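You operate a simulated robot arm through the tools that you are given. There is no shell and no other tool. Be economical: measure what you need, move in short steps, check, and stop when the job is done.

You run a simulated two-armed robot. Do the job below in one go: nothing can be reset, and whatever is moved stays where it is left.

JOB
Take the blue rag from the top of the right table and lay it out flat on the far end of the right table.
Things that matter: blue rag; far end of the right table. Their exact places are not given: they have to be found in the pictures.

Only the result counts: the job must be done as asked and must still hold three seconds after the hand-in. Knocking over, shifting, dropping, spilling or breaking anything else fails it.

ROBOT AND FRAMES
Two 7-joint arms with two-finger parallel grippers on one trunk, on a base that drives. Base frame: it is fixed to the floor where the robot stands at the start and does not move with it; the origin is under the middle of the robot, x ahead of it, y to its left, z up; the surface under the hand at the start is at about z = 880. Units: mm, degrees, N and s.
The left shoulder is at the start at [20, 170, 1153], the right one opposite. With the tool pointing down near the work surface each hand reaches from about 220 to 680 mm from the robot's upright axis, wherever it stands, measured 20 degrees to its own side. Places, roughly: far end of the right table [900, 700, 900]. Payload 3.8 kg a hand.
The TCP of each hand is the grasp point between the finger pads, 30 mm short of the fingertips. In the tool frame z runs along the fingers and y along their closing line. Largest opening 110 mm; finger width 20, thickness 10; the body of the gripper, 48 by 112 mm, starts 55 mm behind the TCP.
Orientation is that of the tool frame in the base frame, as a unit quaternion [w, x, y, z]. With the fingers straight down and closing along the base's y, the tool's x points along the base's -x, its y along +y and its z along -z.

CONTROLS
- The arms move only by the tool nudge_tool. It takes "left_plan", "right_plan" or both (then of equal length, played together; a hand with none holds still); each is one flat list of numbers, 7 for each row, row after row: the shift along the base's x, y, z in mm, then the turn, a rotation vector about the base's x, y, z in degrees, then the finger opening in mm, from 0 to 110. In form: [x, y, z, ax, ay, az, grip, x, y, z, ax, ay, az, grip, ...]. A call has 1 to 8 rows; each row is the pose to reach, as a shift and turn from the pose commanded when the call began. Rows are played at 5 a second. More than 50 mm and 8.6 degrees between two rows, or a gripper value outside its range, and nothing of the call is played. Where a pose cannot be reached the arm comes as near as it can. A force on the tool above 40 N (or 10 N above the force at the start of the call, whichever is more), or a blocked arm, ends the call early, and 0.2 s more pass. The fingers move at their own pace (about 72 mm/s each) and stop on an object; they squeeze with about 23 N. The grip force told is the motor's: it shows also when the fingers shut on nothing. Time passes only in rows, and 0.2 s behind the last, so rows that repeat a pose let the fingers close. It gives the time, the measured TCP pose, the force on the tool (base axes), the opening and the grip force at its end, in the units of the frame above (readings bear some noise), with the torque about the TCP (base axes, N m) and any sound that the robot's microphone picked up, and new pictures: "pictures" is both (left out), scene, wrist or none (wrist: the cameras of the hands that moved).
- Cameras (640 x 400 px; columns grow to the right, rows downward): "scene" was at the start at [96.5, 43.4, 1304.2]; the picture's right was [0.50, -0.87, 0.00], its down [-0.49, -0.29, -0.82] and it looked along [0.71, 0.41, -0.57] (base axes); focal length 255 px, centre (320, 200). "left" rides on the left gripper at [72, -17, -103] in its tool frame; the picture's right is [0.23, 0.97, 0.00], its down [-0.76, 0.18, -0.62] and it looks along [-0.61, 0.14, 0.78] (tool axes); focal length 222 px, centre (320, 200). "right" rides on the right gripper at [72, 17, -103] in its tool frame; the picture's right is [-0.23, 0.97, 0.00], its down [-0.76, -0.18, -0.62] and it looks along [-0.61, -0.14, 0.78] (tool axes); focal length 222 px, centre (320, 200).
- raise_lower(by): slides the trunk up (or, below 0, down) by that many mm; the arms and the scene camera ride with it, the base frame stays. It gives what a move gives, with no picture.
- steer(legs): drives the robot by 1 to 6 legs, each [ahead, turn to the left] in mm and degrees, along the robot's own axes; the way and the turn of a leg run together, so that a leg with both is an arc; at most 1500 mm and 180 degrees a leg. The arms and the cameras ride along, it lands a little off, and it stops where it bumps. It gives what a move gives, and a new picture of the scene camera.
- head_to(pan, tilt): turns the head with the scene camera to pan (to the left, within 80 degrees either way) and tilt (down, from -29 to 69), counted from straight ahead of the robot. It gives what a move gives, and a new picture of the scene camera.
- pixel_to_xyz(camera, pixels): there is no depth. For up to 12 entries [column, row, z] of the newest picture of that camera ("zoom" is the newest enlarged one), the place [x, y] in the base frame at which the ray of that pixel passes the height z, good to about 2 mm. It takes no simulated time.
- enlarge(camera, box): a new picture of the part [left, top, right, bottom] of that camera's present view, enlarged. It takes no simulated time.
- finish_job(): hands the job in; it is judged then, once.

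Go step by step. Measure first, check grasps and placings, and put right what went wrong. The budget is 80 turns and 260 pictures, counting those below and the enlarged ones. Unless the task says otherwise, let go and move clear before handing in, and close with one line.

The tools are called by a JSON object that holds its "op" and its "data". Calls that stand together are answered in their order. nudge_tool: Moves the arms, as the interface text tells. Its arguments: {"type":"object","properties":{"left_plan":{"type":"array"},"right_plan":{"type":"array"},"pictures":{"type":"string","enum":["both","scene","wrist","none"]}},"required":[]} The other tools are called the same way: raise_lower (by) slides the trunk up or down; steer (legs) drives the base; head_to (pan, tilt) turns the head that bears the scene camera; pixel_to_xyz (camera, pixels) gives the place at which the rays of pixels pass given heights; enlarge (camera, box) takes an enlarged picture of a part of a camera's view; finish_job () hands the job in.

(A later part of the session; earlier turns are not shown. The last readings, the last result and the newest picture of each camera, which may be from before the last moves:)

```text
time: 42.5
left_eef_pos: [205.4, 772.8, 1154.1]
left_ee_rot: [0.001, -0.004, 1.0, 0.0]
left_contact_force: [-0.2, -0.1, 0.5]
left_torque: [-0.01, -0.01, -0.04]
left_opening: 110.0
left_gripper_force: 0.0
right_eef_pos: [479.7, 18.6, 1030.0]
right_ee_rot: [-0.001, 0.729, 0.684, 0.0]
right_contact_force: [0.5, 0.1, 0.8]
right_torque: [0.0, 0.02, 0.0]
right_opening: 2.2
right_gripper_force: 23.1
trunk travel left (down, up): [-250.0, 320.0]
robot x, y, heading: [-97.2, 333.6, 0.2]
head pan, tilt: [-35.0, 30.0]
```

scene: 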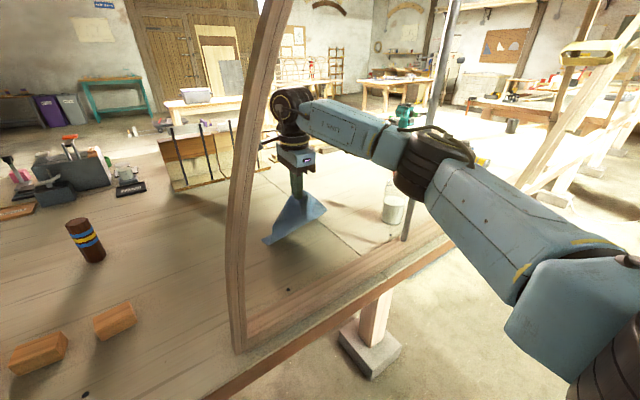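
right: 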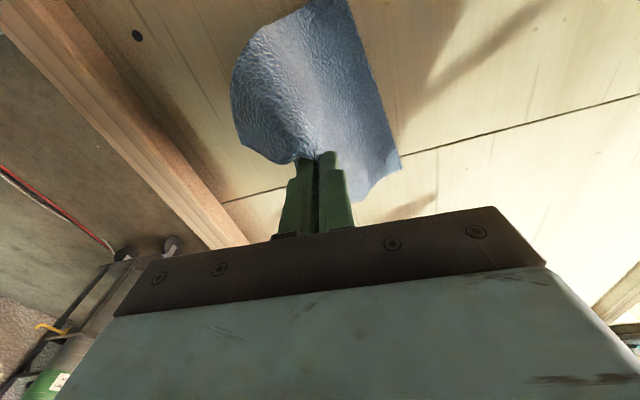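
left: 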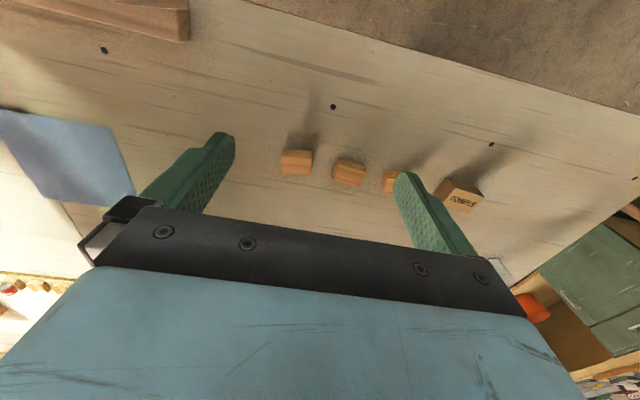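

The rag hangs cleanly from the right hand. I'll back straight out 350 mm.

{"op": "steer", "data": {"legs": [[-350, 0]]}}

{"op": "nudge_tool", "data": {"right_plan": [-40, -10, 20, 0, 0, 0, 0, -80, -10, 40, 0, 0, 0, 0, -120, -10, 60, 0, 0, 0, 0, -150, -10, 80, 0, 0, 0, 0], "left_plan": [0, -20, 0, 0, 0, 0, 110, 0, -50, 0, 0, 0, 0, 110, 0, -80, 0, 0, 0, 0, 110, 0, -110, 0, 0, 0, 0, 110], "pictures": "scene"}}

{"op": "raise_lower", "data": {"by": 150}}

{"op": "head_to", "data": {"pan": 60, "tilt": 25}}

```text
time: 44.7
left_eef_pos: [-143.5, 769.9, 1155.3]
left_ee_rot: [0.002, 0.001, 1.0, 0.001]
left_contact_force: [-0.3, 0.1, 0.1]
left_torque: [-0.02, 0.01, -0.03]
left_opening: 109.7
left_gripper_force: 0.0
right_eef_pos: [124.8, 14.1, 1030.0]
right_ee_rot: [0.001, 0.732, 0.682, 0.0]
right_contact_force: [-0.2, 0.4, 0.6]
right_torque: [-0.01, -0.05, -0.05]
right_opening: 2.1
right_gripper_force: 22.6
trunk travel left (down, up): [-250.0, 320.0]
robot x, y, heading: [-450.9, 336.4, -0.1]
head pan, tilt: [-35.0, 30.0]
```

scene: 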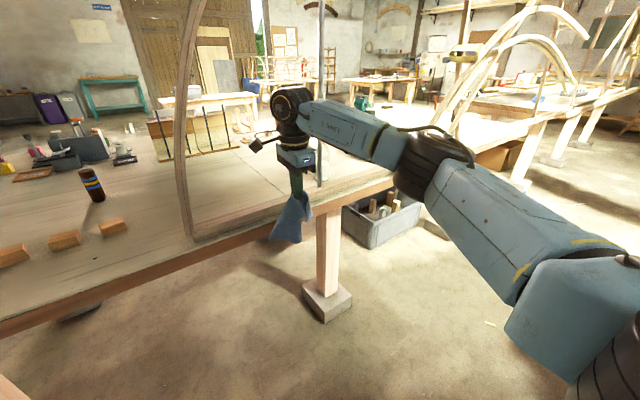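

```text
time: 45.7
left_eef_pos: [-144.4, 658.0, 1155.5]
left_ee_rot: [0.001, -0.001, 1.0, 0.001]
left_contact_force: [0.6, -0.4, 0.6]
left_torque: [-0.04, -0.03, 0.01]
left_opening: 110.0
left_gripper_force: 0.0
right_eef_pos: [-25.1, 3.6, 1109.7]
right_ee_rot: [0.0, 0.732, 0.681, 0.0]
right_contact_force: [-0.2, -0.3, -0.3]
right_torque: [-0.01, -0.02, 0.03]
right_opening: 2.1
right_gripper_force: 23.3
trunk travel left (down, up): [-250.0, 320.0]
robot x, y, heading: [-453.3, 333.5, 0.2]
head pan, tilt: [-35.0, 30.0]
```

scene: 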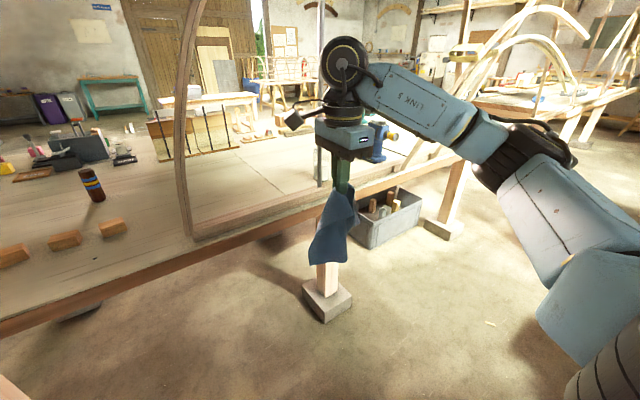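

```text
time: 47.5
left_eef_pos: [-142.9, 660.2, 1305.4]
left_ee_rot: [0.001, 0.0, 1.0, 0.001]
left_contact_force: [0.3, -0.3, 0.4]
left_torque: [0.01, 0.03, 0.05]
left_opening: 110.3
left_gripper_force: 0.0
right_eef_pos: [-24.0, 4.9, 1258.8]
right_ee_rot: [0.0, 0.731, 0.682, 0.0]
right_contact_force: [-0.5, -0.4, -0.1]
right_torque: [0.01, 0.01, -0.04]
right_opening: 2.0
right_gripper_force: 22.7
trunk travel left (down, up): [-400.0, 170.0]
robot x, y, heading: [-453.6, 333.2, 0.1]
head pan, tilt: [-35.0, 30.0]
```

```text
time: 49.2
left_eef_pos: [-144.1, 659.5, 1304.3]
left_ee_rot: [0.001, 0.0, 1.0, 0.001]
left_contact_force: [-0.3, 0.3, 0.2]
left_torque: [-0.01, 0.0, -0.03]
left_opening: 110.0
left_gripper_force: 0.0
right_eef_pos: [-24.3, 4.9, 1257.8]
right_ee_rot: [0.0, 0.732, 0.682, 0.0]
right_contact_force: [0.5, 0.3, -0.1]
right_torque: [0.0, -0.01, 0.01]
right_opening: 2.1
right_gripper_force: 22.6
trunk travel left (down, up): [-400.0, 170.0]
robot x, y, heading: [-451.8, 337.9, 0.2]
head pan, tilt: [60.0, 25.0]
```

scene: 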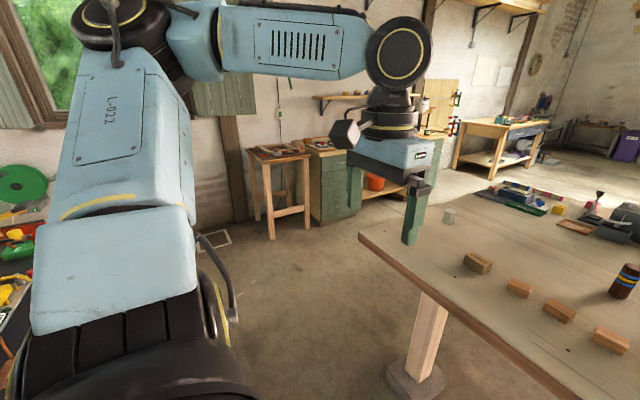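

The rag is out and high. Now I'll measure the free floor at the table's left end (stool feet (272,238), cabinet (322,222)).

{"op": "pixel_to_xyz", "data": {"camera": "scene", "pixels": [[272, 240, 0], [258, 220, 0], [308, 228, 0], [322, 224, 0], [362, 210, 0], [455, 170, 0], [495, 180, 0], [450, 220, 880], [420, 395, 0], [360, 236, 880], [495, 185, 880]]}}

```text
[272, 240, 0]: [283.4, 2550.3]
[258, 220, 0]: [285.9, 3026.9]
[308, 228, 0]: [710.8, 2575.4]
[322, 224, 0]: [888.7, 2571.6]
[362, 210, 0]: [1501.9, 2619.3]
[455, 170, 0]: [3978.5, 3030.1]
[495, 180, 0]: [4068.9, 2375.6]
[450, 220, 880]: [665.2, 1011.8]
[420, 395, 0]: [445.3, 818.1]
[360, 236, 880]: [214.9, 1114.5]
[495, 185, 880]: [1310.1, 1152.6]
```

The cabinet front is at y≈2570, so there is a 1.4 m wide space at the table's left end. I'll drive there in stages: first diagonally past the corner.

{"op": "steer", "data": {"legs": [[0, 72], [1450, 0]]}}

```text
time: 59.6
left_eef_pos: [-201.4, 2125.2, 1302.9]
left_ee_rot: [0.001, -0.582, 0.814, 0.001]
left_contact_force: [0.8, 0.3, 0.0]
left_torque: [-0.01, 0.04, 0.02]
left_opening: 110.1
left_gripper_force: 0.1
right_eef_pos: [457.3, 2024.6, 1258.4]
right_ee_rot: [0.0, 0.199, 0.98, 0.0]
right_contact_force: [0.1, -0.5, 0.1]
right_torque: [0.0, 0.03, -0.02]
right_opening: 2.2
right_gripper_force: 22.7
trunk travel left (down, up): [-400.0, 170.0]
robot x, y, heading: [1.7, 1728.9, 71.0]
head pan, tilt: [60.0, 25.0]
```

scene: 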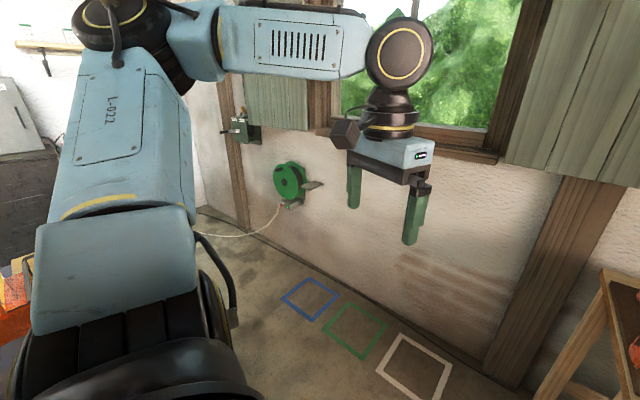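

Arrived at (2,1729). I'll turn to heading 0 and drive along the table's end.

{"op": "steer", "data": {"legs": [[0, -71], [920, 0], [0, -90]]}}

{"op": "head_to", "data": {"pan": 0, "tilt": 40}}

```text
time: 71.5
left_eef_pos: [1242.0, 1404.0, 1304.7]
left_ee_rot: [0.0, 0.717, 0.697, -0.001]
left_contact_force: [-0.6, -0.6, 0.3]
left_torque: [-0.02, 0.0, 0.0]
left_opening: 110.2
left_gripper_force: 0.1
right_eef_pos: [584.2, 1306.2, 1259.3]
right_ee_rot: [0.0, 0.999, -0.05, 0.0]
right_contact_force: [-0.1, -1.3, -0.2]
right_torque: [0.0, -0.01, 0.01]
right_opening: 2.2
right_gripper_force: 23.4
trunk travel left (down, up): [-400.0, 170.0]
robot x, y, heading: [927.6, 1723.7, -91.3]
head pan, tilt: [60.0, 25.0]
```

scene: 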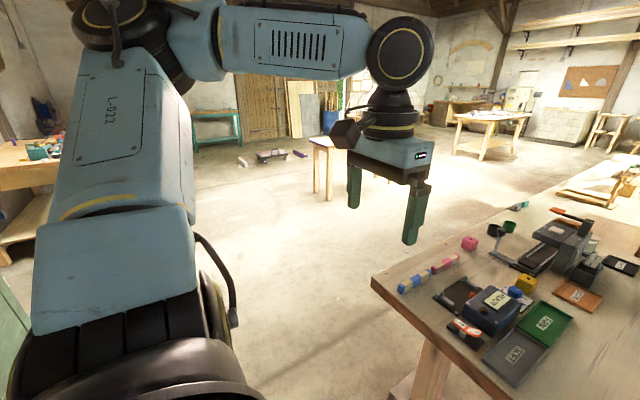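

```text
time: 72.8
left_eef_pos: [1242.0, 1404.5, 1304.7]
left_ee_rot: [0.001, 0.717, 0.697, -0.001]
left_contact_force: [-0.8, -0.1, 0.4]
left_torque: [0.03, -0.02, -0.01]
left_opening: 109.9
left_gripper_force: 0.1
right_eef_pos: [583.4, 1305.3, 1258.7]
right_ee_rot: [0.0, 0.999, -0.049, 0.0]
right_contact_force: [0.7, 0.8, -0.8]
right_torque: [-0.03, -0.01, 0.01]
right_opening: 1.8
right_gripper_force: 23.9
trunk travel left (down, up): [-400.0, 170.0]
robot x, y, heading: [929.4, 1722.7, -91.5]
head pan, tilt: [0.0, 40.0]
```

scene: 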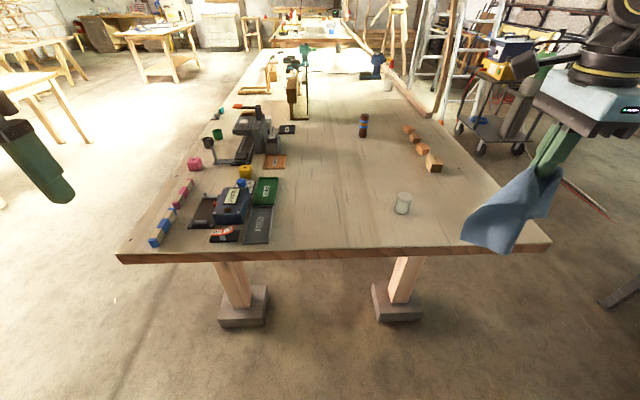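

A fine view of the far end: mats and tools on the left, cup (402,205), cylinder (363,125), blocks on the right. I'll measure the free area.

{"op": "pixel_to_xyz", "data": {"camera": "scene", "pixels": [[278, 178, 880], [272, 245, 880], [286, 168, 880], [295, 134, 880], [363, 137, 880], [402, 213, 880], [426, 168, 880], [120, 256, 880], [548, 245, 880], [320, 200, 880], [330, 160, 880], [320, 180, 880]]}}

{"op": "enlarge", "data": {"camera": "scene", "box": [120, 60, 560, 335]}}

```text
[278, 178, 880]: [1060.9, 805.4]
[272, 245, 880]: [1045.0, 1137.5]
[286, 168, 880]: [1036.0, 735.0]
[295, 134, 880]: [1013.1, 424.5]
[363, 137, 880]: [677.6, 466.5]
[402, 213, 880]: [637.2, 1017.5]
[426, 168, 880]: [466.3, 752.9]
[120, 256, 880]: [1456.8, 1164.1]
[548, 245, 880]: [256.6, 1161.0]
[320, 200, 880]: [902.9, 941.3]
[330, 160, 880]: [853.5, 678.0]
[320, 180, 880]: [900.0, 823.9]
```

```text
1.45 times, centred on (340, 198) of scene
```

zoom: 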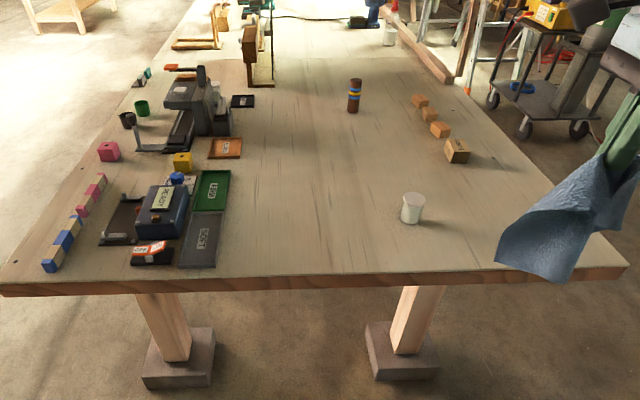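

The free zone is x≈700–1030, y≈500–1130. I'll check the foot pads and then drive closer.

{"op": "pixel_to_xyz", "data": {"camera": "scene", "pixels": [[220, 325, 0], [265, 322, 0], [383, 320, 0], [422, 318, 0]]}}

{"op": "steer", "data": {"legs": [[0, 1.3], [240, 0]]}}

```text
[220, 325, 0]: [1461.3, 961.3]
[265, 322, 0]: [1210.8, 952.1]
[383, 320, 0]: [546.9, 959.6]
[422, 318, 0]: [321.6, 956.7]
```

```text
time: 74.9
left_eef_pos: [1248.2, 1175.3, 1305.0]
left_ee_rot: [0.001, 0.71, 0.704, 0.0]
left_contact_force: [0.2, -0.9, 1.0]
left_torque: [0.01, 0.03, 0.01]
left_opening: 110.0
left_gripper_force: 0.1
right_eef_pos: [591.6, 1061.0, 1258.3]
right_ee_rot: [0.0, 0.999, -0.038, 0.0]
right_contact_force: [0.1, 0.1, -0.3]
right_torque: [0.01, 0.03, 0.02]
right_opening: 1.9
right_gripper_force: 23.0
trunk travel left (down, up): [-400.0, 170.0]
robot x, y, heading: [923.8, 1483.4, -90.4]
head pan, tilt: [0.0, 40.0]
```

scene: 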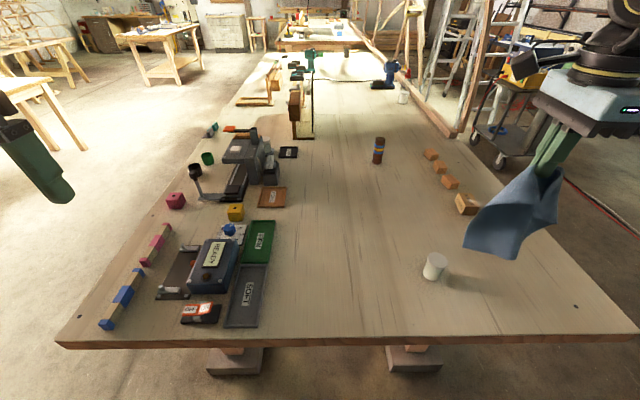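

Pads are at x<547 and x>1211, so the base fits between. I'll drive another 100 mm, then swing the right hand over the free area at height.

{"op": "steer", "data": {"legs": [[100, 0.4]]}}

{"op": "nudge_tool", "data": {"right_plan": [45, -15, 0, 0, 0, 0, 0, 90, -30, 0, 0, 0, 0, 0, 135, -45, 0, 0, 0, 0, 0, 180, -60, 0, 0, 0, 0, 0, 225, -80, 0, 0, 0, 0, 0, 265, -105, 0, 0, 0, 0, 0, 290, -130, 0, 0, 0, 0, 0], "pictures": "both"}}

```text
time: 76.0
left_eef_pos: [1248.9, 1079.5, 1305.0]
left_ee_rot: [0.0, 0.707, 0.707, -0.001]
left_contact_force: [0.1, -0.4, -0.1]
left_torque: [0.01, 0.01, -0.03]
left_opening: 110.1
left_gripper_force: 0.0
right_eef_pos: [592.9, 961.5, 1259.3]
right_ee_rot: [0.001, 0.999, -0.037, 0.0]
right_contact_force: [-0.4, 0.7, 0.7]
right_torque: [-0.01, 0.01, 0.04]
right_opening: 1.9
right_gripper_force: 23.1
trunk travel left (down, up): [-400.0, 170.0]
robot x, y, heading: [923.3, 1388.4, -90.2]
head pan, tilt: [0.0, 40.0]
```

scene: 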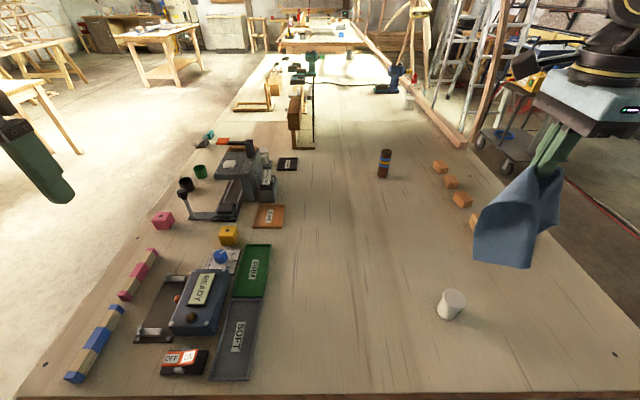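

```text
time: 77.6
left_eef_pos: [1251.3, 1079.3, 1305.5]
left_ee_rot: [0.001, 0.707, 0.707, 0.0]
left_contact_force: [0.2, -0.3, 0.2]
left_torque: [-0.01, -0.02, -0.01]
left_opening: 110.1
left_gripper_force: 0.1
right_eef_pos: [884.0, 835.9, 1256.0]
right_ee_rot: [0.001, 0.999, -0.035, -0.001]
right_contact_force: [-0.2, 0.4, -0.7]
right_torque: [-0.02, 0.01, 0.01]
right_opening: 2.1
right_gripper_force: 23.1
trunk travel left (down, up): [-400.0, 170.0]
robot x, y, heading: [922.3, 1388.5, -90.0]
head pan, tilt: [0.0, 40.0]
```

scene: 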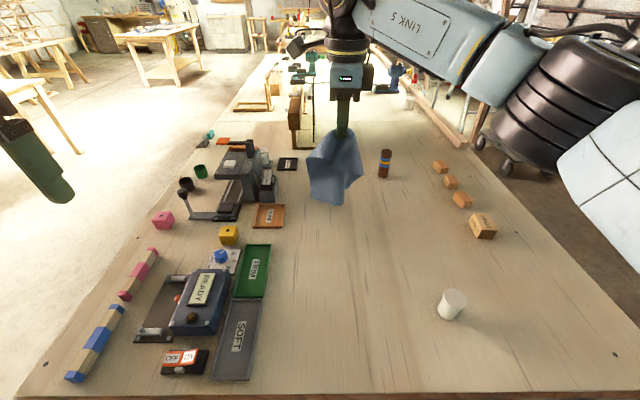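
right: 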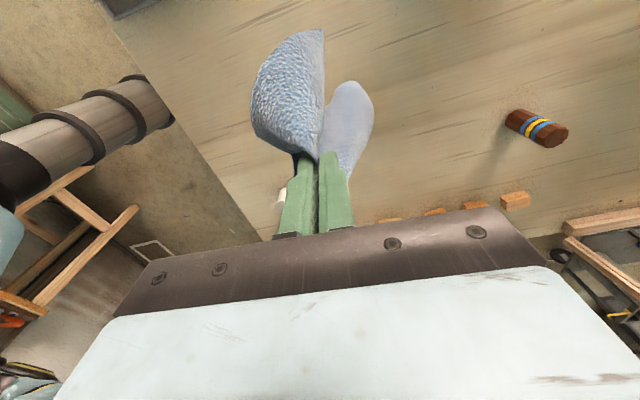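

I'll lower the trunk 150 mm and extend the hand further out, so that the rag lies down centred near y≈750 as I pull back.

{"op": "raise_lower", "data": {"by": -150}}

{"op": "nudge_tool", "data": {"right_plan": [0, -40, 10, 0, 0, 0, 0, 0, -80, 20, 0, 0, 0, 0, 0, -120, 20, 0, 0, 0, 0, 0, -150, 20, 0, 0, 0, 0], "pictures": "scene"}}

```text
time: 79.4
left_eef_pos: [1249.2, 1079.2, 1154.8]
left_ee_rot: [0.0, 0.707, 0.707, -0.001]
left_contact_force: [1.0, -0.2, 0.7]
left_torque: [0.04, -0.01, -0.03]
left_opening: 110.0
left_gripper_force: 0.0
right_eef_pos: [882.8, 834.8, 1105.7]
right_ee_rot: [0.001, 0.999, -0.037, 0.0]
right_contact_force: [0.3, 0.0, 0.4]
right_torque: [0.0, 0.02, 0.06]
right_opening: 2.0
right_gripper_force: 23.3
trunk travel left (down, up): [-250.0, 320.0]
robot x, y, heading: [924.6, 1386.3, -90.1]
head pan, tilt: [0.0, 40.0]
```

```text
time: 80.4
left_eef_pos: [1249.5, 1080.6, 1154.6]
left_ee_rot: [0.002, 0.708, 0.706, 0.0]
left_contact_force: [-0.5, 0.3, -1.1]
left_torque: [0.0, 0.0, 0.02]
left_opening: 110.0
left_gripper_force: 0.1
right_eef_pos: [859.7, 791.8, 1112.5]
right_ee_rot: [0.0, 0.999, -0.036, 0.0]
right_contact_force: [0.7, -0.4, -0.1]
right_torque: [0.0, 0.01, 0.05]
right_opening: 2.0
right_gripper_force: 23.3
right hand out of reach, approached as far as the arm can: row 1, 2, 3, 4
trunk travel left (down, up): [-250.0, 320.0]
robot x, y, heading: [923.0, 1388.2, -90.1]
head pan, tilt: [0.0, 40.0]
```

scene: 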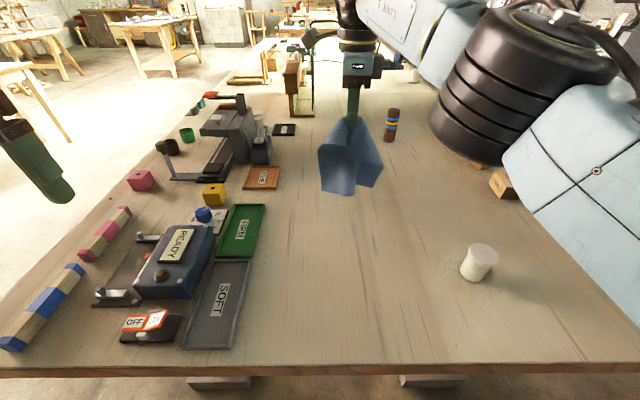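

The hand stopped at its reach (860,792). I'll pitch the tool outward to gain reach.

{"op": "nudge_tool", "data": {"right_plan": [0, 30, 0, -8, 0, 0, 0, 0, 30, 0, -16, 0, 0, 0, 0, 30, 0, -24, 0, 0, 0, 0, 30, 0, -32, 0, 0, 0], "pictures": "scene"}}

```text
time: 81.4
left_eef_pos: [1250.2, 1080.6, 1154.2]
left_ee_rot: [0.001, 0.708, 0.707, 0.0]
left_contact_force: [0.2, 0.2, 0.0]
left_torque: [-0.01, 0.05, 0.0]
left_opening: 110.1
left_gripper_force: 0.1
right_eef_pos: [865.3, 824.2, 1112.0]
right_ee_rot: [0.277, 0.96, -0.034, 0.01]
right_contact_force: [0.5, -0.7, 0.2]
right_torque: [0.02, 0.04, -0.02]
right_opening: 1.8
right_gripper_force: 23.1
trunk travel left (down, up): [-250.0, 320.0]
robot x, y, heading: [924.2, 1387.8, -90.2]
head pan, tilt: [0.0, 40.0]
```

scene: 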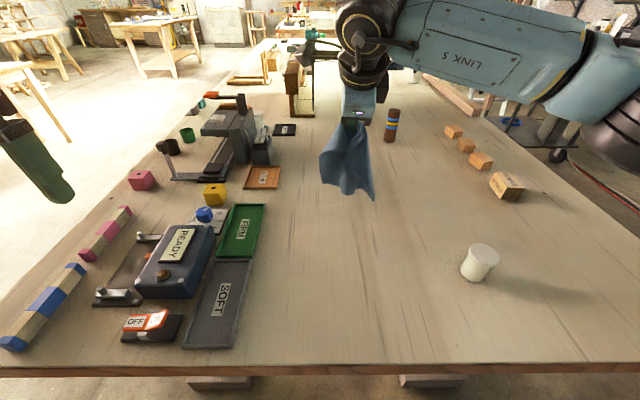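

The tilt is right, and shifts count from the actual pose. I'll extend outward to about y≈705 while lowering a bit.

{"op": "nudge_tool", "data": {"right_plan": [8, -40, -10, 0, 0, 0, 0, 15, -80, -20, 0, 0, 0, 0, 20, -115, -30, 0, 0, 0, 0], "pictures": "both"}}

```text
time: 82.2
left_eef_pos: [1249.5, 1078.8, 1154.0]
left_ee_rot: [0.001, 0.707, 0.707, -0.001]
left_contact_force: [0.3, -0.1, -0.3]
left_torque: [0.02, 0.02, -0.04]
left_opening: 109.8
left_gripper_force: 0.1
right_eef_pos: [885.9, 705.9, 1079.5]
right_ee_rot: [0.276, 0.961, -0.034, 0.009]
right_contact_force: [0.5, -0.5, -0.8]
right_torque: [0.0, 0.02, -0.02]
right_opening: 1.9
right_gripper_force: 22.9
trunk travel left (down, up): [-250.0, 320.0]
robot x, y, heading: [924.2, 1386.4, -90.2]
head pan, tilt: [0.0, 40.0]
```

scene: 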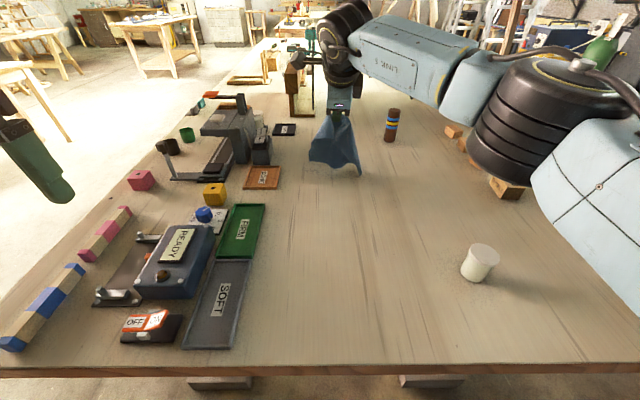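
right: 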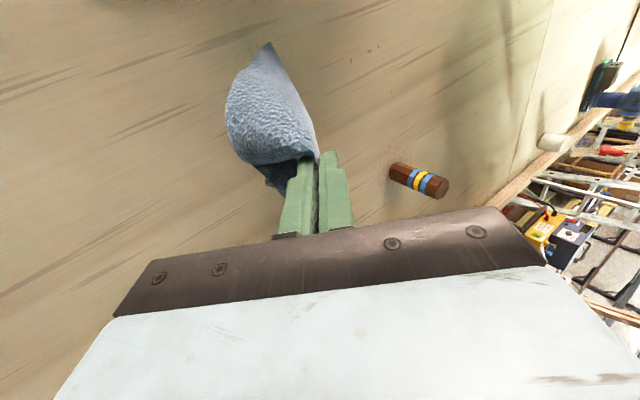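

The rag's lower edge is about at the table. I'll lay it down in an arc: lower while pulling back toward the robot.

{"op": "nudge_tool", "data": {"right_plan": [0, -10, -25, 0, 0, 0, 0, 0, 0, -50, 0, 0, 0, 0, 0, 25, -82, 0, 0, 0, 0, 0, 55, -110, 0, 0, 0, 0, 0, 90, -135, 0, 0, 0, 0, 0, 125, -150, 0, 0, 0, 0, 0, 150, -158, 0, 0, 0, 0, 0, 170, -160, 0, 0, 0, 0], "pictures": "both"}}

```text
time: 84.0
left_eef_pos: [1249.4, 1079.9, 1155.1]
left_ee_rot: [0.0, 0.708, 0.706, -0.001]
left_contact_force: [0.3, 0.4, 0.0]
left_torque: [0.01, -0.02, -0.02]
left_opening: 109.9
left_gripper_force: 0.1
right_eef_pos: [886.2, 881.2, 922.1]
right_ee_rot: [0.277, 0.96, -0.035, 0.011]
right_contact_force: [0.4, 0.1, -1.0]
right_torque: [0.04, 0.03, 0.0]
right_opening: 1.9
right_gripper_force: 22.0
trunk travel left (down, up): [-250.0, 320.0]
robot x, y, heading: [922.8, 1388.6, -90.0]
head pan, tilt: [0.0, 40.0]
```

scene: 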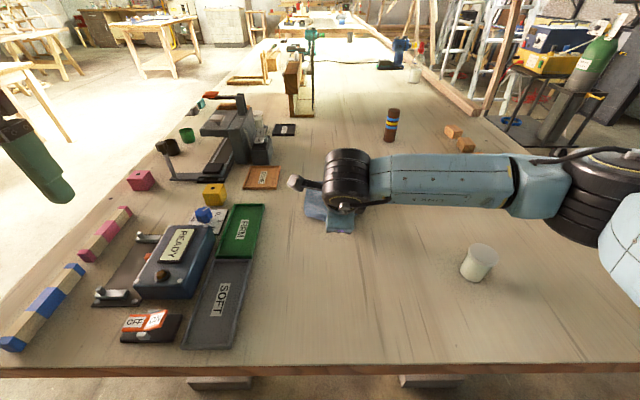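
right: 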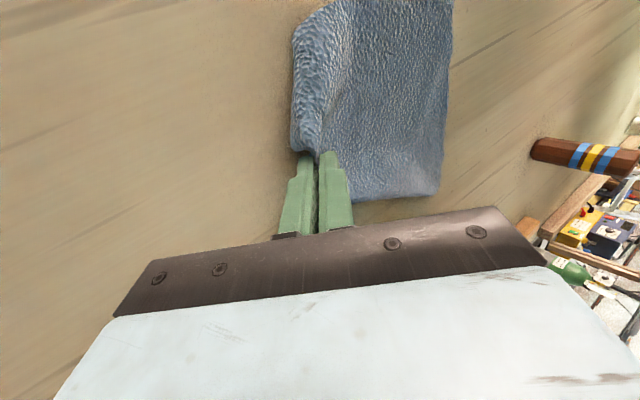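

The rag seems laid down rather well. I'll lower a few mm, open, and lift away to inspect.

{"op": "nudge_tool", "data": {"right_plan": [0, 0, -5, 0, 0, 0, 0, 0, 0, -5, 0, 0, 0, 20, 0, 0, -5, 0, 0, 0, 30, 0, 5, 15, 0, 0, 0, 30, 0, 15, 60, 0, 0, 0, 30, -30, 20, 100, 0, 0, 0, 30, -70, 25, 130, 0, 0, 0, 30, -110, 30, 150, 0, 0, 0, 30], "pictures": "both"}}

```text
refused: row 6 steps farther than a row can; nothing moved
```

{"op": "nudge_tool", "data": {"right_plan": [0, 0, -5, 0, 0, 0, 0, 0, 0, -5, 0, 0, 0, 20, 0, 0, -5, 0, 0, 0, 30, 0, 5, 15, 0, 0, 0, 30, 0, 10, 55, 0, 0, 0, 30, -20, 15, 95, 0, 0, 0, 30, -60, 15, 120, 0, 0, 0, 30, -105, 20, 130, 0, 0, 0, 30], "pictures": "both"}}

{"op": "enlarge", "data": {"camera": "scene", "box": [230, 140, 470, 290]}}

```text
time: 85.8
left_eef_pos: [1248.2, 1080.3, 1155.8]
left_ee_rot: [0.001, 0.708, 0.707, 0.0]
left_contact_force: [0.3, -0.1, 0.4]
left_torque: [0.01, -0.03, -0.01]
left_opening: 109.8
left_gripper_force: 0.1
right_eef_pos: [779.4, 898.1, 1050.7]
right_ee_rot: [0.277, 0.96, -0.035, 0.01]
right_contact_force: [-0.3, -0.1, -0.5]
right_torque: [-0.02, -0.04, -0.01]
right_opening: 30.2
right_gripper_force: 0.2
trunk travel left (down, up): [-250.0, 320.0]
robot x, y, heading: [924.6, 1389.1, -90.3]
head pan, tilt: [0.0, 40.0]
```

scene: 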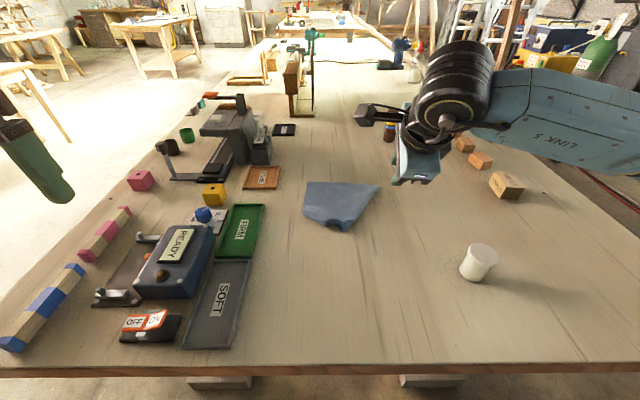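
right: 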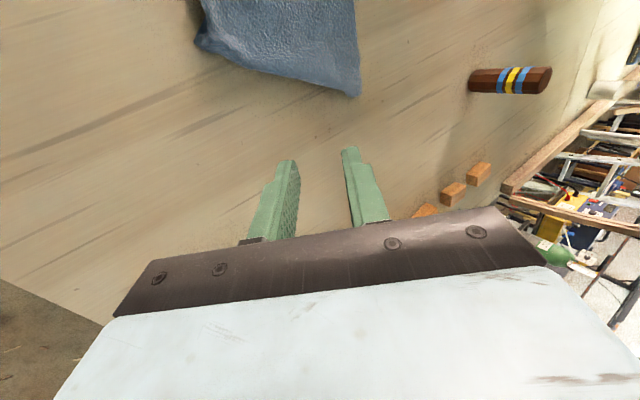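

```text
2.67 times, centred on (350, 215) of scene
```

zoom: 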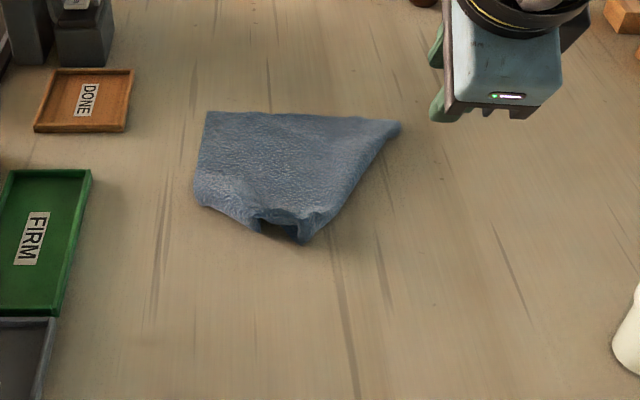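

The far edge is flat, but the near corners are folded under at zoom (200,200) and (310,235). I'll measure the outline and take a closer look from the wrist.

{"op": "pixel_to_xyz", "data": {"camera": "zoom", "pixels": [[207, 112, 881], [400, 122, 881], [195, 198, 881], [258, 232, 881], [305, 240, 881], [345, 190, 881]]}}

{"op": "nudge_tool", "data": {"right_plan": [20, 20, 30, 8, 0, 0, 60, 40, 40, 60, 16, 0, 0, 60, 60, 60, 80, 24, 0, 0, 60, 80, 80, 90, 32, 0, 0, 60], "pictures": "wrist"}}

{"op": "enlarge", "data": {"camera": "right", "box": [200, 0, 500, 187]}}

```text
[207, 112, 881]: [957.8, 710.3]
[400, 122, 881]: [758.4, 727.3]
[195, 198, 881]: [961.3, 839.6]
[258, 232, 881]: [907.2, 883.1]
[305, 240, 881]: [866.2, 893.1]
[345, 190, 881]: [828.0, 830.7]
```

```text
time: 86.8
left_eef_pos: [1248.7, 1080.3, 1155.0]
left_ee_rot: [0.0, 0.708, 0.706, -0.001]
left_contact_force: [-0.3, 0.4, -0.7]
left_torque: [0.0, 0.04, -0.02]
left_opening: 109.9
left_gripper_force: 0.1
right_eef_pos: [861.2, 977.2, 1140.5]
right_ee_rot: [-0.001, 0.999, -0.036, -0.001]
right_contact_force: [-0.8, -0.6, -0.1]
right_torque: [-0.04, 0.01, 0.05]
right_opening: 59.7
right_gripper_force: 0.0
trunk travel left (down, up): [-250.0, 320.0]
robot x, y, heading: [924.5, 1386.2, -90.1]
head pan, tilt: [0.0, 40.0]
```

right: 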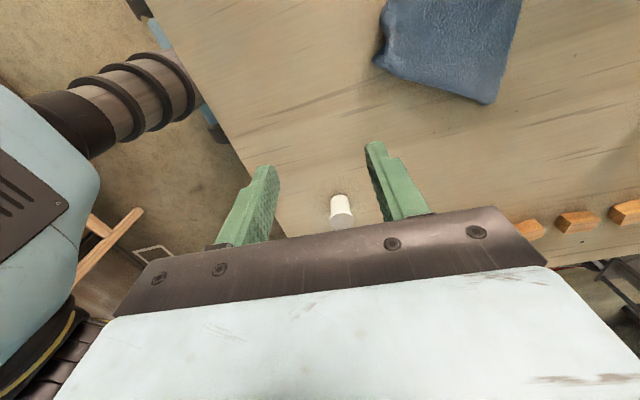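

```text
2.13 times, centred on (350, 94) of right
```

zoom: 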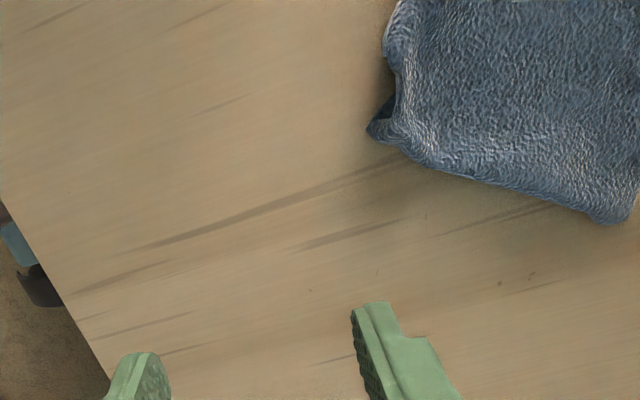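

The far edge is spread at full width (corners (958,710) and (758,727)), while the near corners are tucked under. The fix is to grip both far corners with both hands, lift the rag so that it hangs square, and lay it again. First I'll orient both hands (closing along x) and bring them above it.

{"op": "nudge_tool", "data": {"right_plan": [-11, -8, 0, 0, 0, 8.5, 60, -22, -16, 0, 0, 0, 17, 60, -33, -24, 0, 0, 0, 25.5, 60, -44, -32, 0, 0, 0, 34, 60, -55, -40, 0, 0, 0, 42.5, 60, -66, -48, 0, 0, 0, 51, 60, -77, -56, 0, 0, 0, 59.5, 60, -86, -64, 0, 0, 0, 68, 60], "left_plan": [-31, -20, 0, 0, 0, 0, 60, -62, -40, 0, 0, 0, 0, 60, -93, -60, 0, 0, 0, 0, 60, -124, -80, 0, 0, 0, 0, 60, -155, -100, 0, 0, 0, 0, 60, -186, -120, 0, 0, 0, 0, 60, -217, -140, 0, 0, 0, 0, 60, -248, -160, 0, 0, 0, 0, 60], "pictures": "none"}}

{"op": "nudge_tool", "data": {"right_plan": [0, 0, 0, 0, 0, 8, 60, 0, 0, 0, 0, 0, 16, 60, 0, 0, 0, 0, 0, 22.5, 60], "left_plan": [0, 0, 0, 0, 0, 0, 60, -10, 0, 0, 0, 0, 0, 60, -20, 0, 0, 0, 0, 0, 60], "pictures": "both"}}

```text
time: 88.6
left_eef_pos: [1063.7, 960.4, 1145.6]
left_ee_rot: [0.002, 0.707, 0.707, 0.0]
left_contact_force: [-0.3, 0.2, -1.2]
left_torque: [0.01, -0.02, -0.01]
left_opening: 60.0
left_gripper_force: 0.1
left hand out of reach, approached as far as the arm can: row 7, 8
right_eef_pos: [775.0, 913.6, 1139.2]
right_ee_rot: [-0.001, 0.848, 0.53, 0.001]
right_contact_force: [0.5, 0.3, -0.4]
right_torque: [0.03, -0.01, 0.01]
right_opening: 60.2
right_gripper_force: 0.0
trunk travel left (down, up): [-250.0, 320.0]
robot x, y, heading: [922.4, 1388.6, -90.4]
head pan, tilt: [0.0, 40.0]
```

```text
time: 89.4
left_eef_pos: [1056.0, 975.0, 1145.3]
left_ee_rot: [0.001, 0.708, 0.706, 0.0]
left_contact_force: [0.0, 0.2, 0.4]
left_torque: [0.0, -0.03, -0.03]
left_opening: 60.3
left_gripper_force: 0.1
left hand out of reach, approached as far as the arm can: row 2, 3
right_eef_pos: [774.9, 915.2, 1140.5]
right_ee_rot: [0.0, 0.729, 0.685, 0.001]
right_contact_force: [0.4, 0.3, 0.1]
right_torque: [0.02, -0.01, -0.02]
right_opening: 60.0
right_gripper_force: 0.0
trunk travel left (down, up): [-250.0, 320.0]
robot x, y, heading: [923.9, 1386.9, -89.9]
head pan, tilt: [0.0, 40.0]
```

scene: 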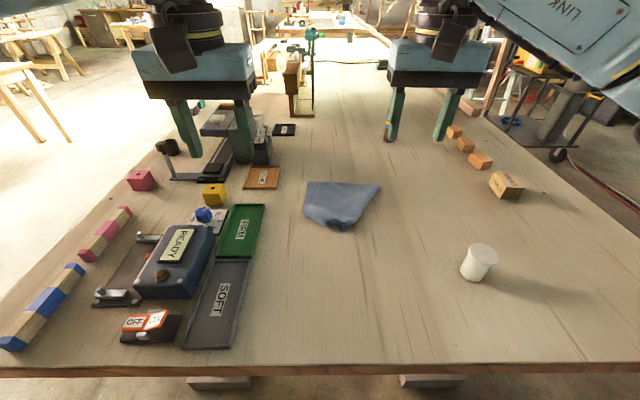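
right: 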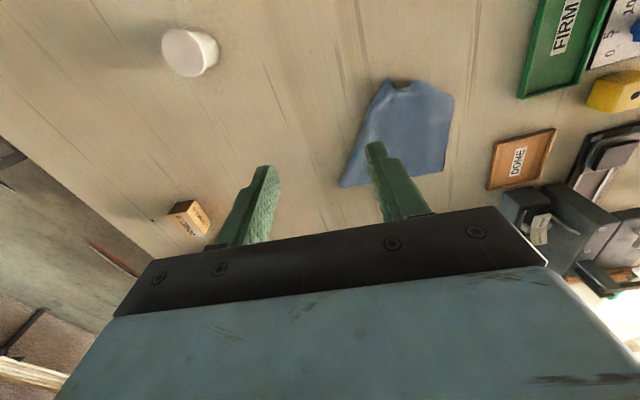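
left: 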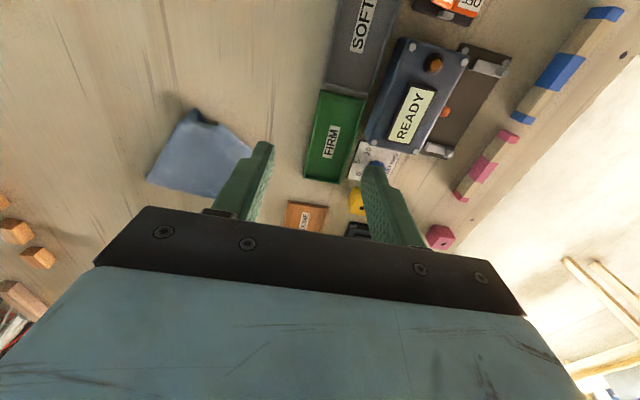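

The left hand stalls near (1056,975), possibly on a wrist or elbow limit. I'll try moving it inward with a lower height and a yaw that follows the arm.

{"op": "nudge_tool", "data": {"left_plan": [-15, -10, -20, 0, 0, -8, 60, -30, -20, -40, 0, 0, -16, 60, -45, -30, -60, 0, 0, -24, 60, -65, -50, -80, 0, 0, -30, 60], "pictures": "scene"}}

```text
time: 90.4
left_eef_pos: [1054.0, 959.0, 1065.2]
left_ee_rot: [0.0, 0.867, 0.498, -0.003]
left_contact_force: [0.4, 0.7, 0.7]
left_torque: [0.01, -0.01, 0.02]
left_opening: 59.8
left_gripper_force: 0.0
left hand out of reach, approached as far as the arm can: row 1, 2, 3, 4
right_eef_pos: [775.5, 913.7, 1139.9]
right_ee_rot: [0.001, 0.73, 0.684, 0.0]
right_contact_force: [1.2, -0.8, 0.7]
right_torque: [0.01, 0.01, -0.04]
right_opening: 60.4
right_gripper_force: 0.0
trunk travel left (down, up): [-250.0, 320.0]
robot x, y, heading: [922.6, 1393.2, -90.2]
head pan, tilt: [0.0, 40.0]
```

scene: 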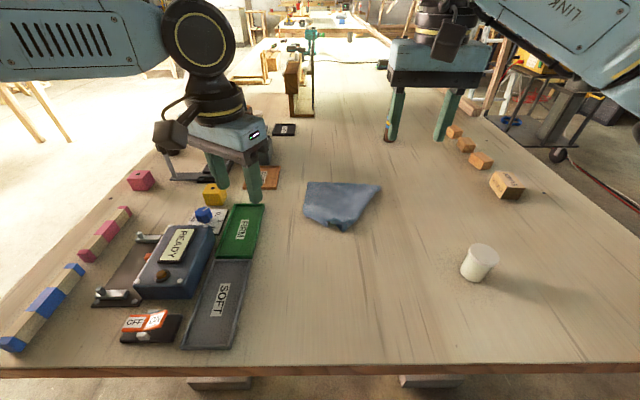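

The left hand won't come further inward than about 130 mm left of the robot's axis, so I'll shift the robot 120 mm to its right (−x) instead. First I'll raise the left hand, then back off, sidestep and return.

{"op": "nudge_tool", "data": {"left_plan": [10, 10, 40, 0, 0, 8, 60, 20, 20, 80, 0, 0, 16, 60, 20, 20, 110, 0, 0, 24, 60, 20, 20, 110, 0, 0, 30, 60], "pictures": "none"}}

{"op": "steer", "data": {"legs": [[-200, 0], [0, -90], [125, 0], [0, 90], [200, 0]]}}

```text
time: 91.4
left_eef_pos: [1074.5, 976.8, 1175.6]
left_ee_rot: [0.001, 0.707, 0.707, -0.001]
left_contact_force: [-0.8, -0.8, 0.7]
left_torque: [0.02, 0.03, 0.01]
left_opening: 59.8
left_gripper_force: 0.1
right_eef_pos: [774.3, 914.2, 1140.1]
right_ee_rot: [0.001, 0.729, 0.685, 0.0]
right_contact_force: [-0.4, -0.6, 0.5]
right_torque: [0.0, -0.01, 0.02]
right_opening: 60.1
right_gripper_force: 0.2
trunk travel left (down, up): [-250.0, 320.0]
robot x, y, heading: [923.6, 1386.8, -90.2]
head pan, tilt: [0.0, 40.0]
```

```text
time: 102.8
left_eef_pos: [952.4, 981.1, 1175.8]
left_ee_rot: [0.0, 0.709, 0.705, -0.001]
left_contact_force: [-0.8, 0.4, -0.2]
left_torque: [0.03, 0.0, 0.05]
left_opening: 60.0
left_gripper_force: 0.0
right_eef_pos: [651.4, 919.0, 1139.2]
right_ee_rot: [0.001, 0.731, 0.682, 0.001]
right_contact_force: [-0.4, -0.3, -0.5]
right_torque: [0.01, -0.01, -0.01]
right_opening: 60.1
right_gripper_force: 0.0
trunk travel left (down, up): [-250.0, 320.0]
robot x, y, heading: [805.3, 1393.7, -90.4]
head pan, tilt: [0.0, 40.0]
```

scene: 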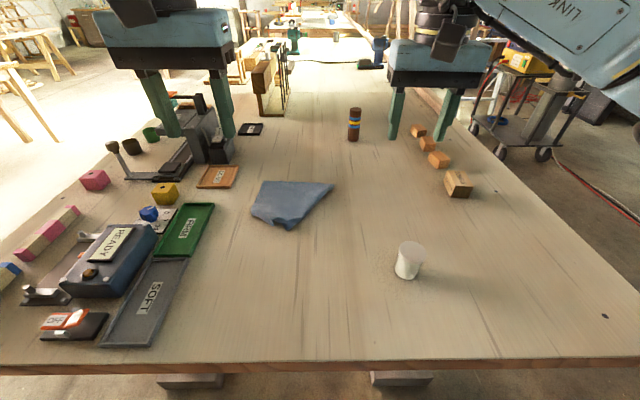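

Now at (805,1394). I'll advance 28 mm, then bring both hands out with the tools pitched outward toward the far corners.

{"op": "steer", "data": {"legs": [[28, 0.3]]}}

{"op": "nudge_tool", "data": {"right_plan": [15, -10, -5, -4, 0, 0, 60, 30, -20, -10, -8, 0, 0, 60, 45, -30, -20, -12, 0, 0, 60, 60, -40, -30, -16, 0, 0, 60, 75, -50, -40, -20, 0, 0, 60, 95, -60, -50, -24, 0, 0, 60, 110, -70, -65, -28, 0, 0, 60, 125, -80, -80, -32, 0, 0, 60], "left_plan": [0, -20, -15, -4, 0, 0, 60, 0, -40, -30, -8, 0, 0, 60, 0, -60, -45, -12, 0, 0, 60, 0, -80, -60, -16, 0, 0, 60, 0, -100, -75, -20, 0, 0, 60, 0, -120, -90, -24, 0, 0, 60, 0, -140, -105, -28, 0, 0, 60, 0, -155, -115, -32, 0, 0, 60], "pictures": "both"}}

```text
time: 103.6
left_eef_pos: [954.0, 952.0, 1175.8]
left_ee_rot: [0.0, 0.708, 0.707, 0.001]
left_contact_force: [0.3, -0.9, -0.8]
left_torque: [0.05, -0.01, -0.02]
left_opening: 59.8
left_gripper_force: 0.0
right_eef_pos: [653.5, 890.9, 1139.2]
right_ee_rot: [0.0, 0.729, 0.685, 0.001]
right_contact_force: [-0.5, -0.8, 0.0]
right_torque: [0.03, -0.02, 0.02]
right_opening: 60.1
right_gripper_force: 0.1
trunk travel left (down, up): [-250.0, 320.0]
robot x, y, heading: [802.1, 1366.4, -89.7]
head pan, tilt: [0.0, 40.0]
```

scene: 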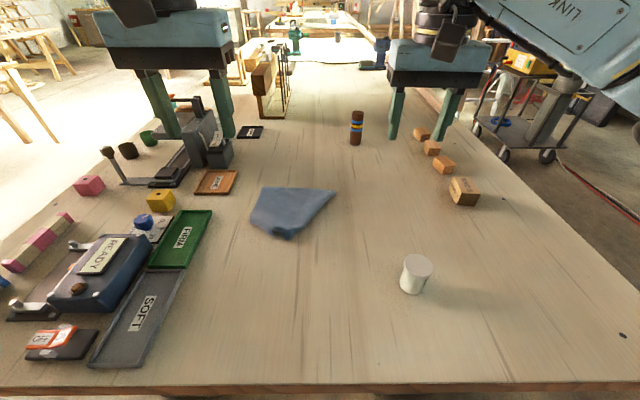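

```text
time: 105.4
left_eef_pos: [957.4, 801.4, 1061.2]
left_ee_rot: [0.195, 0.679, 0.679, -0.197]
left_contact_force: [-0.7, -0.8, 0.3]
left_torque: [0.0, -0.02, 0.04]
left_opening: 60.2
left_gripper_force: 0.0
left hand out of reach, approached as far as the arm can: row 8
right_eef_pos: [780.4, 811.2, 1060.5]
right_ee_rot: [0.201, 0.7, 0.659, -0.188]
right_contact_force: [0.9, 0.4, 0.3]
right_torque: [-0.02, 0.01, 0.0]
right_opening: 60.0
right_gripper_force: 0.0
trunk travel left (down, up): [-250.0, 320.0]
robot x, y, heading: [800.4, 1366.2, -89.9]
head pan, tilt: [0.0, 40.0]
```

scene: 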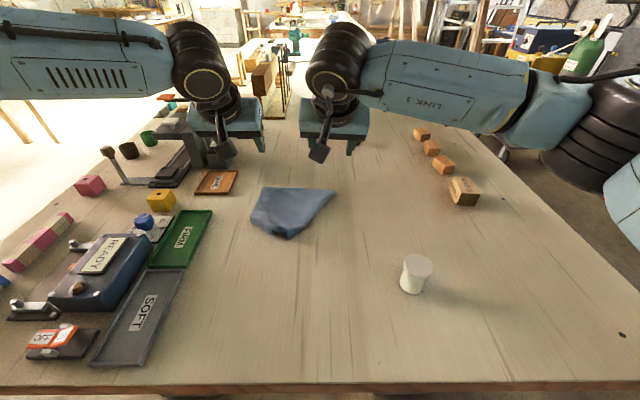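
right: 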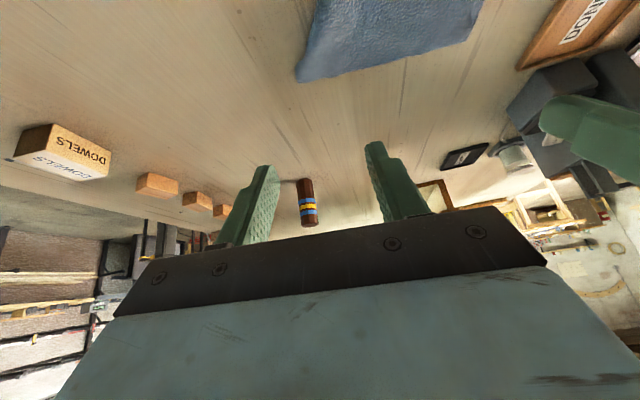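
left: 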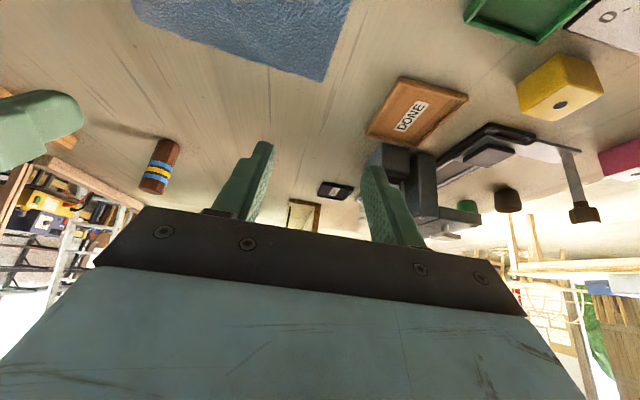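

Both hands are near. The left is at its inboard limit again, so I'll turn the robot 4° to the right to give it room, then recheck.

{"op": "steer", "data": {"legs": [[0, -4]]}}

{"op": "enlarge", "data": {"camera": "scene", "box": [220, 150, 400, 262]}}

```text
time: 106.3
left_eef_pos: [918.7, 791.6, 1061.0]
left_ee_rot: [0.189, 0.702, 0.656, -0.202]
left_contact_force: [-0.8, 0.8, -0.1]
left_torque: [0.0, -0.06, 0.0]
left_opening: 59.9
left_gripper_force: 0.0
right_eef_pos: [740.7, 813.8, 1062.1]
right_ee_rot: [0.195, 0.722, 0.635, -0.194]
right_contact_force: [-0.9, 0.0, 0.2]
right_torque: [0.01, 0.01, 0.01]
right_opening: 60.0
right_gripper_force: 0.1
trunk travel left (down, up): [-250.0, 320.0]
robot x, y, heading: [803.8, 1368.4, -93.8]
head pan, tilt: [0.0, 40.0]
```

scene: 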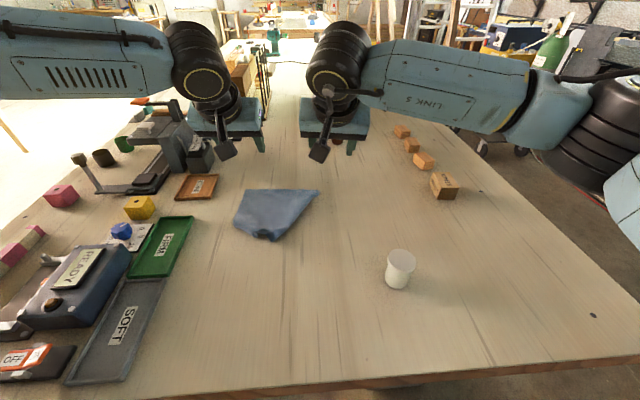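

```text
3.56 times, centred on (310, 206) of scene
```

zoom: 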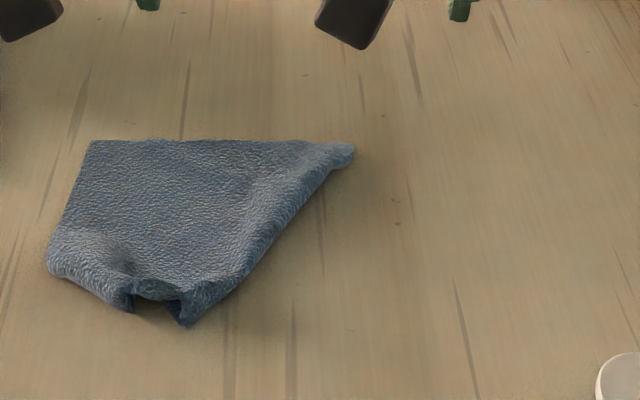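

I'll measure the far corners: zoom (92,142) and (352,150).

{"op": "pixel_to_xyz", "data": {"camera": "zoom", "pixels": [[92, 142, 881], [352, 150, 881], [352, 150, 890], [220, 140, 881], [300, 142, 881], [48, 265, 881], [185, 325, 881]]}}

```text
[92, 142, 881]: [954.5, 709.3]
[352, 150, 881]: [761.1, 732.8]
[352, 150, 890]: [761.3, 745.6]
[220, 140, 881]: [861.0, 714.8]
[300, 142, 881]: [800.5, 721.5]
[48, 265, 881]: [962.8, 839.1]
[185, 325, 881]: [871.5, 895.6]
```

Targets for the fingertips: left (938,726), right (785,738). I'll move to above them and lower to about z 940.

{"op": "nudge_tool", "data": {"right_plan": [11, -15, -20, 0, 0, 0, 50, 22, -30, -40, 0, 0, 0, 45, 33, -45, -60, 0, 0, 0, 40, 44, -60, -80, 0, 0, 0, 40, 44, -60, -120, 0, 0, 0, 40], "left_plan": [5, -12, -20, 0, 0, 0, 50, 10, -25, -40, 0, 0, 0, 45, 15, -37, -60, 0, 0, 0, 40, 19, -50, -80, 0, 0, 0, 40, 19, -50, -120, 0, 0, 0, 40], "pictures": "both"}}

```text
time: 107.5
left_eef_pos: [970.1, 773.1, 961.3]
left_ee_rot: [0.188, 0.702, 0.655, -0.204]
left_contact_force: [-0.7, -0.3, -0.2]
left_torque: [0.04, -0.01, 0.01]
left_opening: 40.0
left_gripper_force: 0.1
left hand out of reach, approached as far as the arm can: row 1, 2, 3, 4, 5
right_eef_pos: [784.3, 750.2, 941.7]
right_ee_rot: [0.196, 0.722, 0.634, -0.196]
right_contact_force: [-0.2, 0.0, 0.2]
right_torque: [0.0, 0.01, -0.01]
right_opening: 40.0
right_gripper_force: 0.0
trunk travel left (down, up): [-250.0, 320.0]
robot x, y, heading: [805.1, 1367.1, -93.8]
head pan, tilt: [0.0, 40.0]
```

scene: 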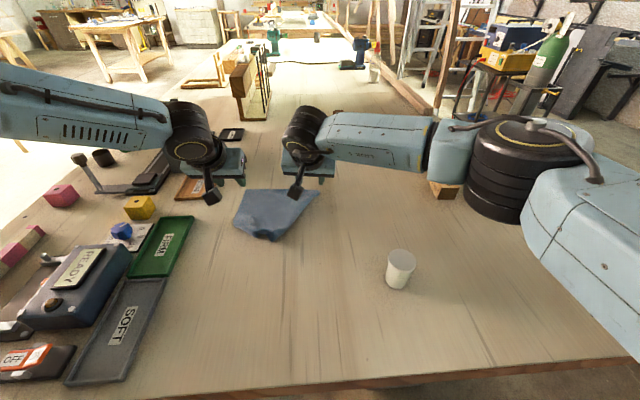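
right: 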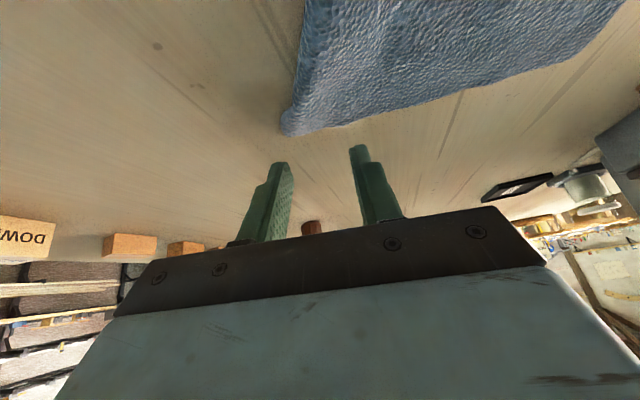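
left: 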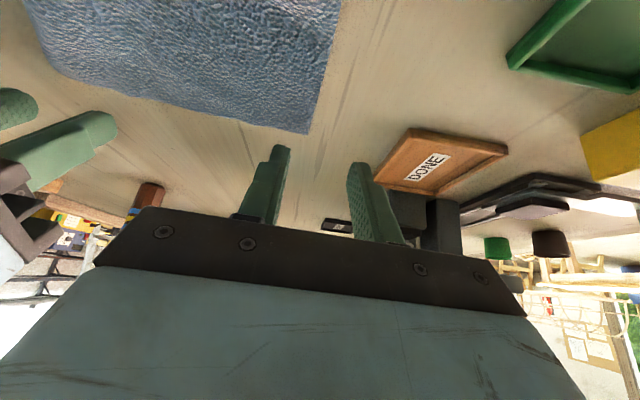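

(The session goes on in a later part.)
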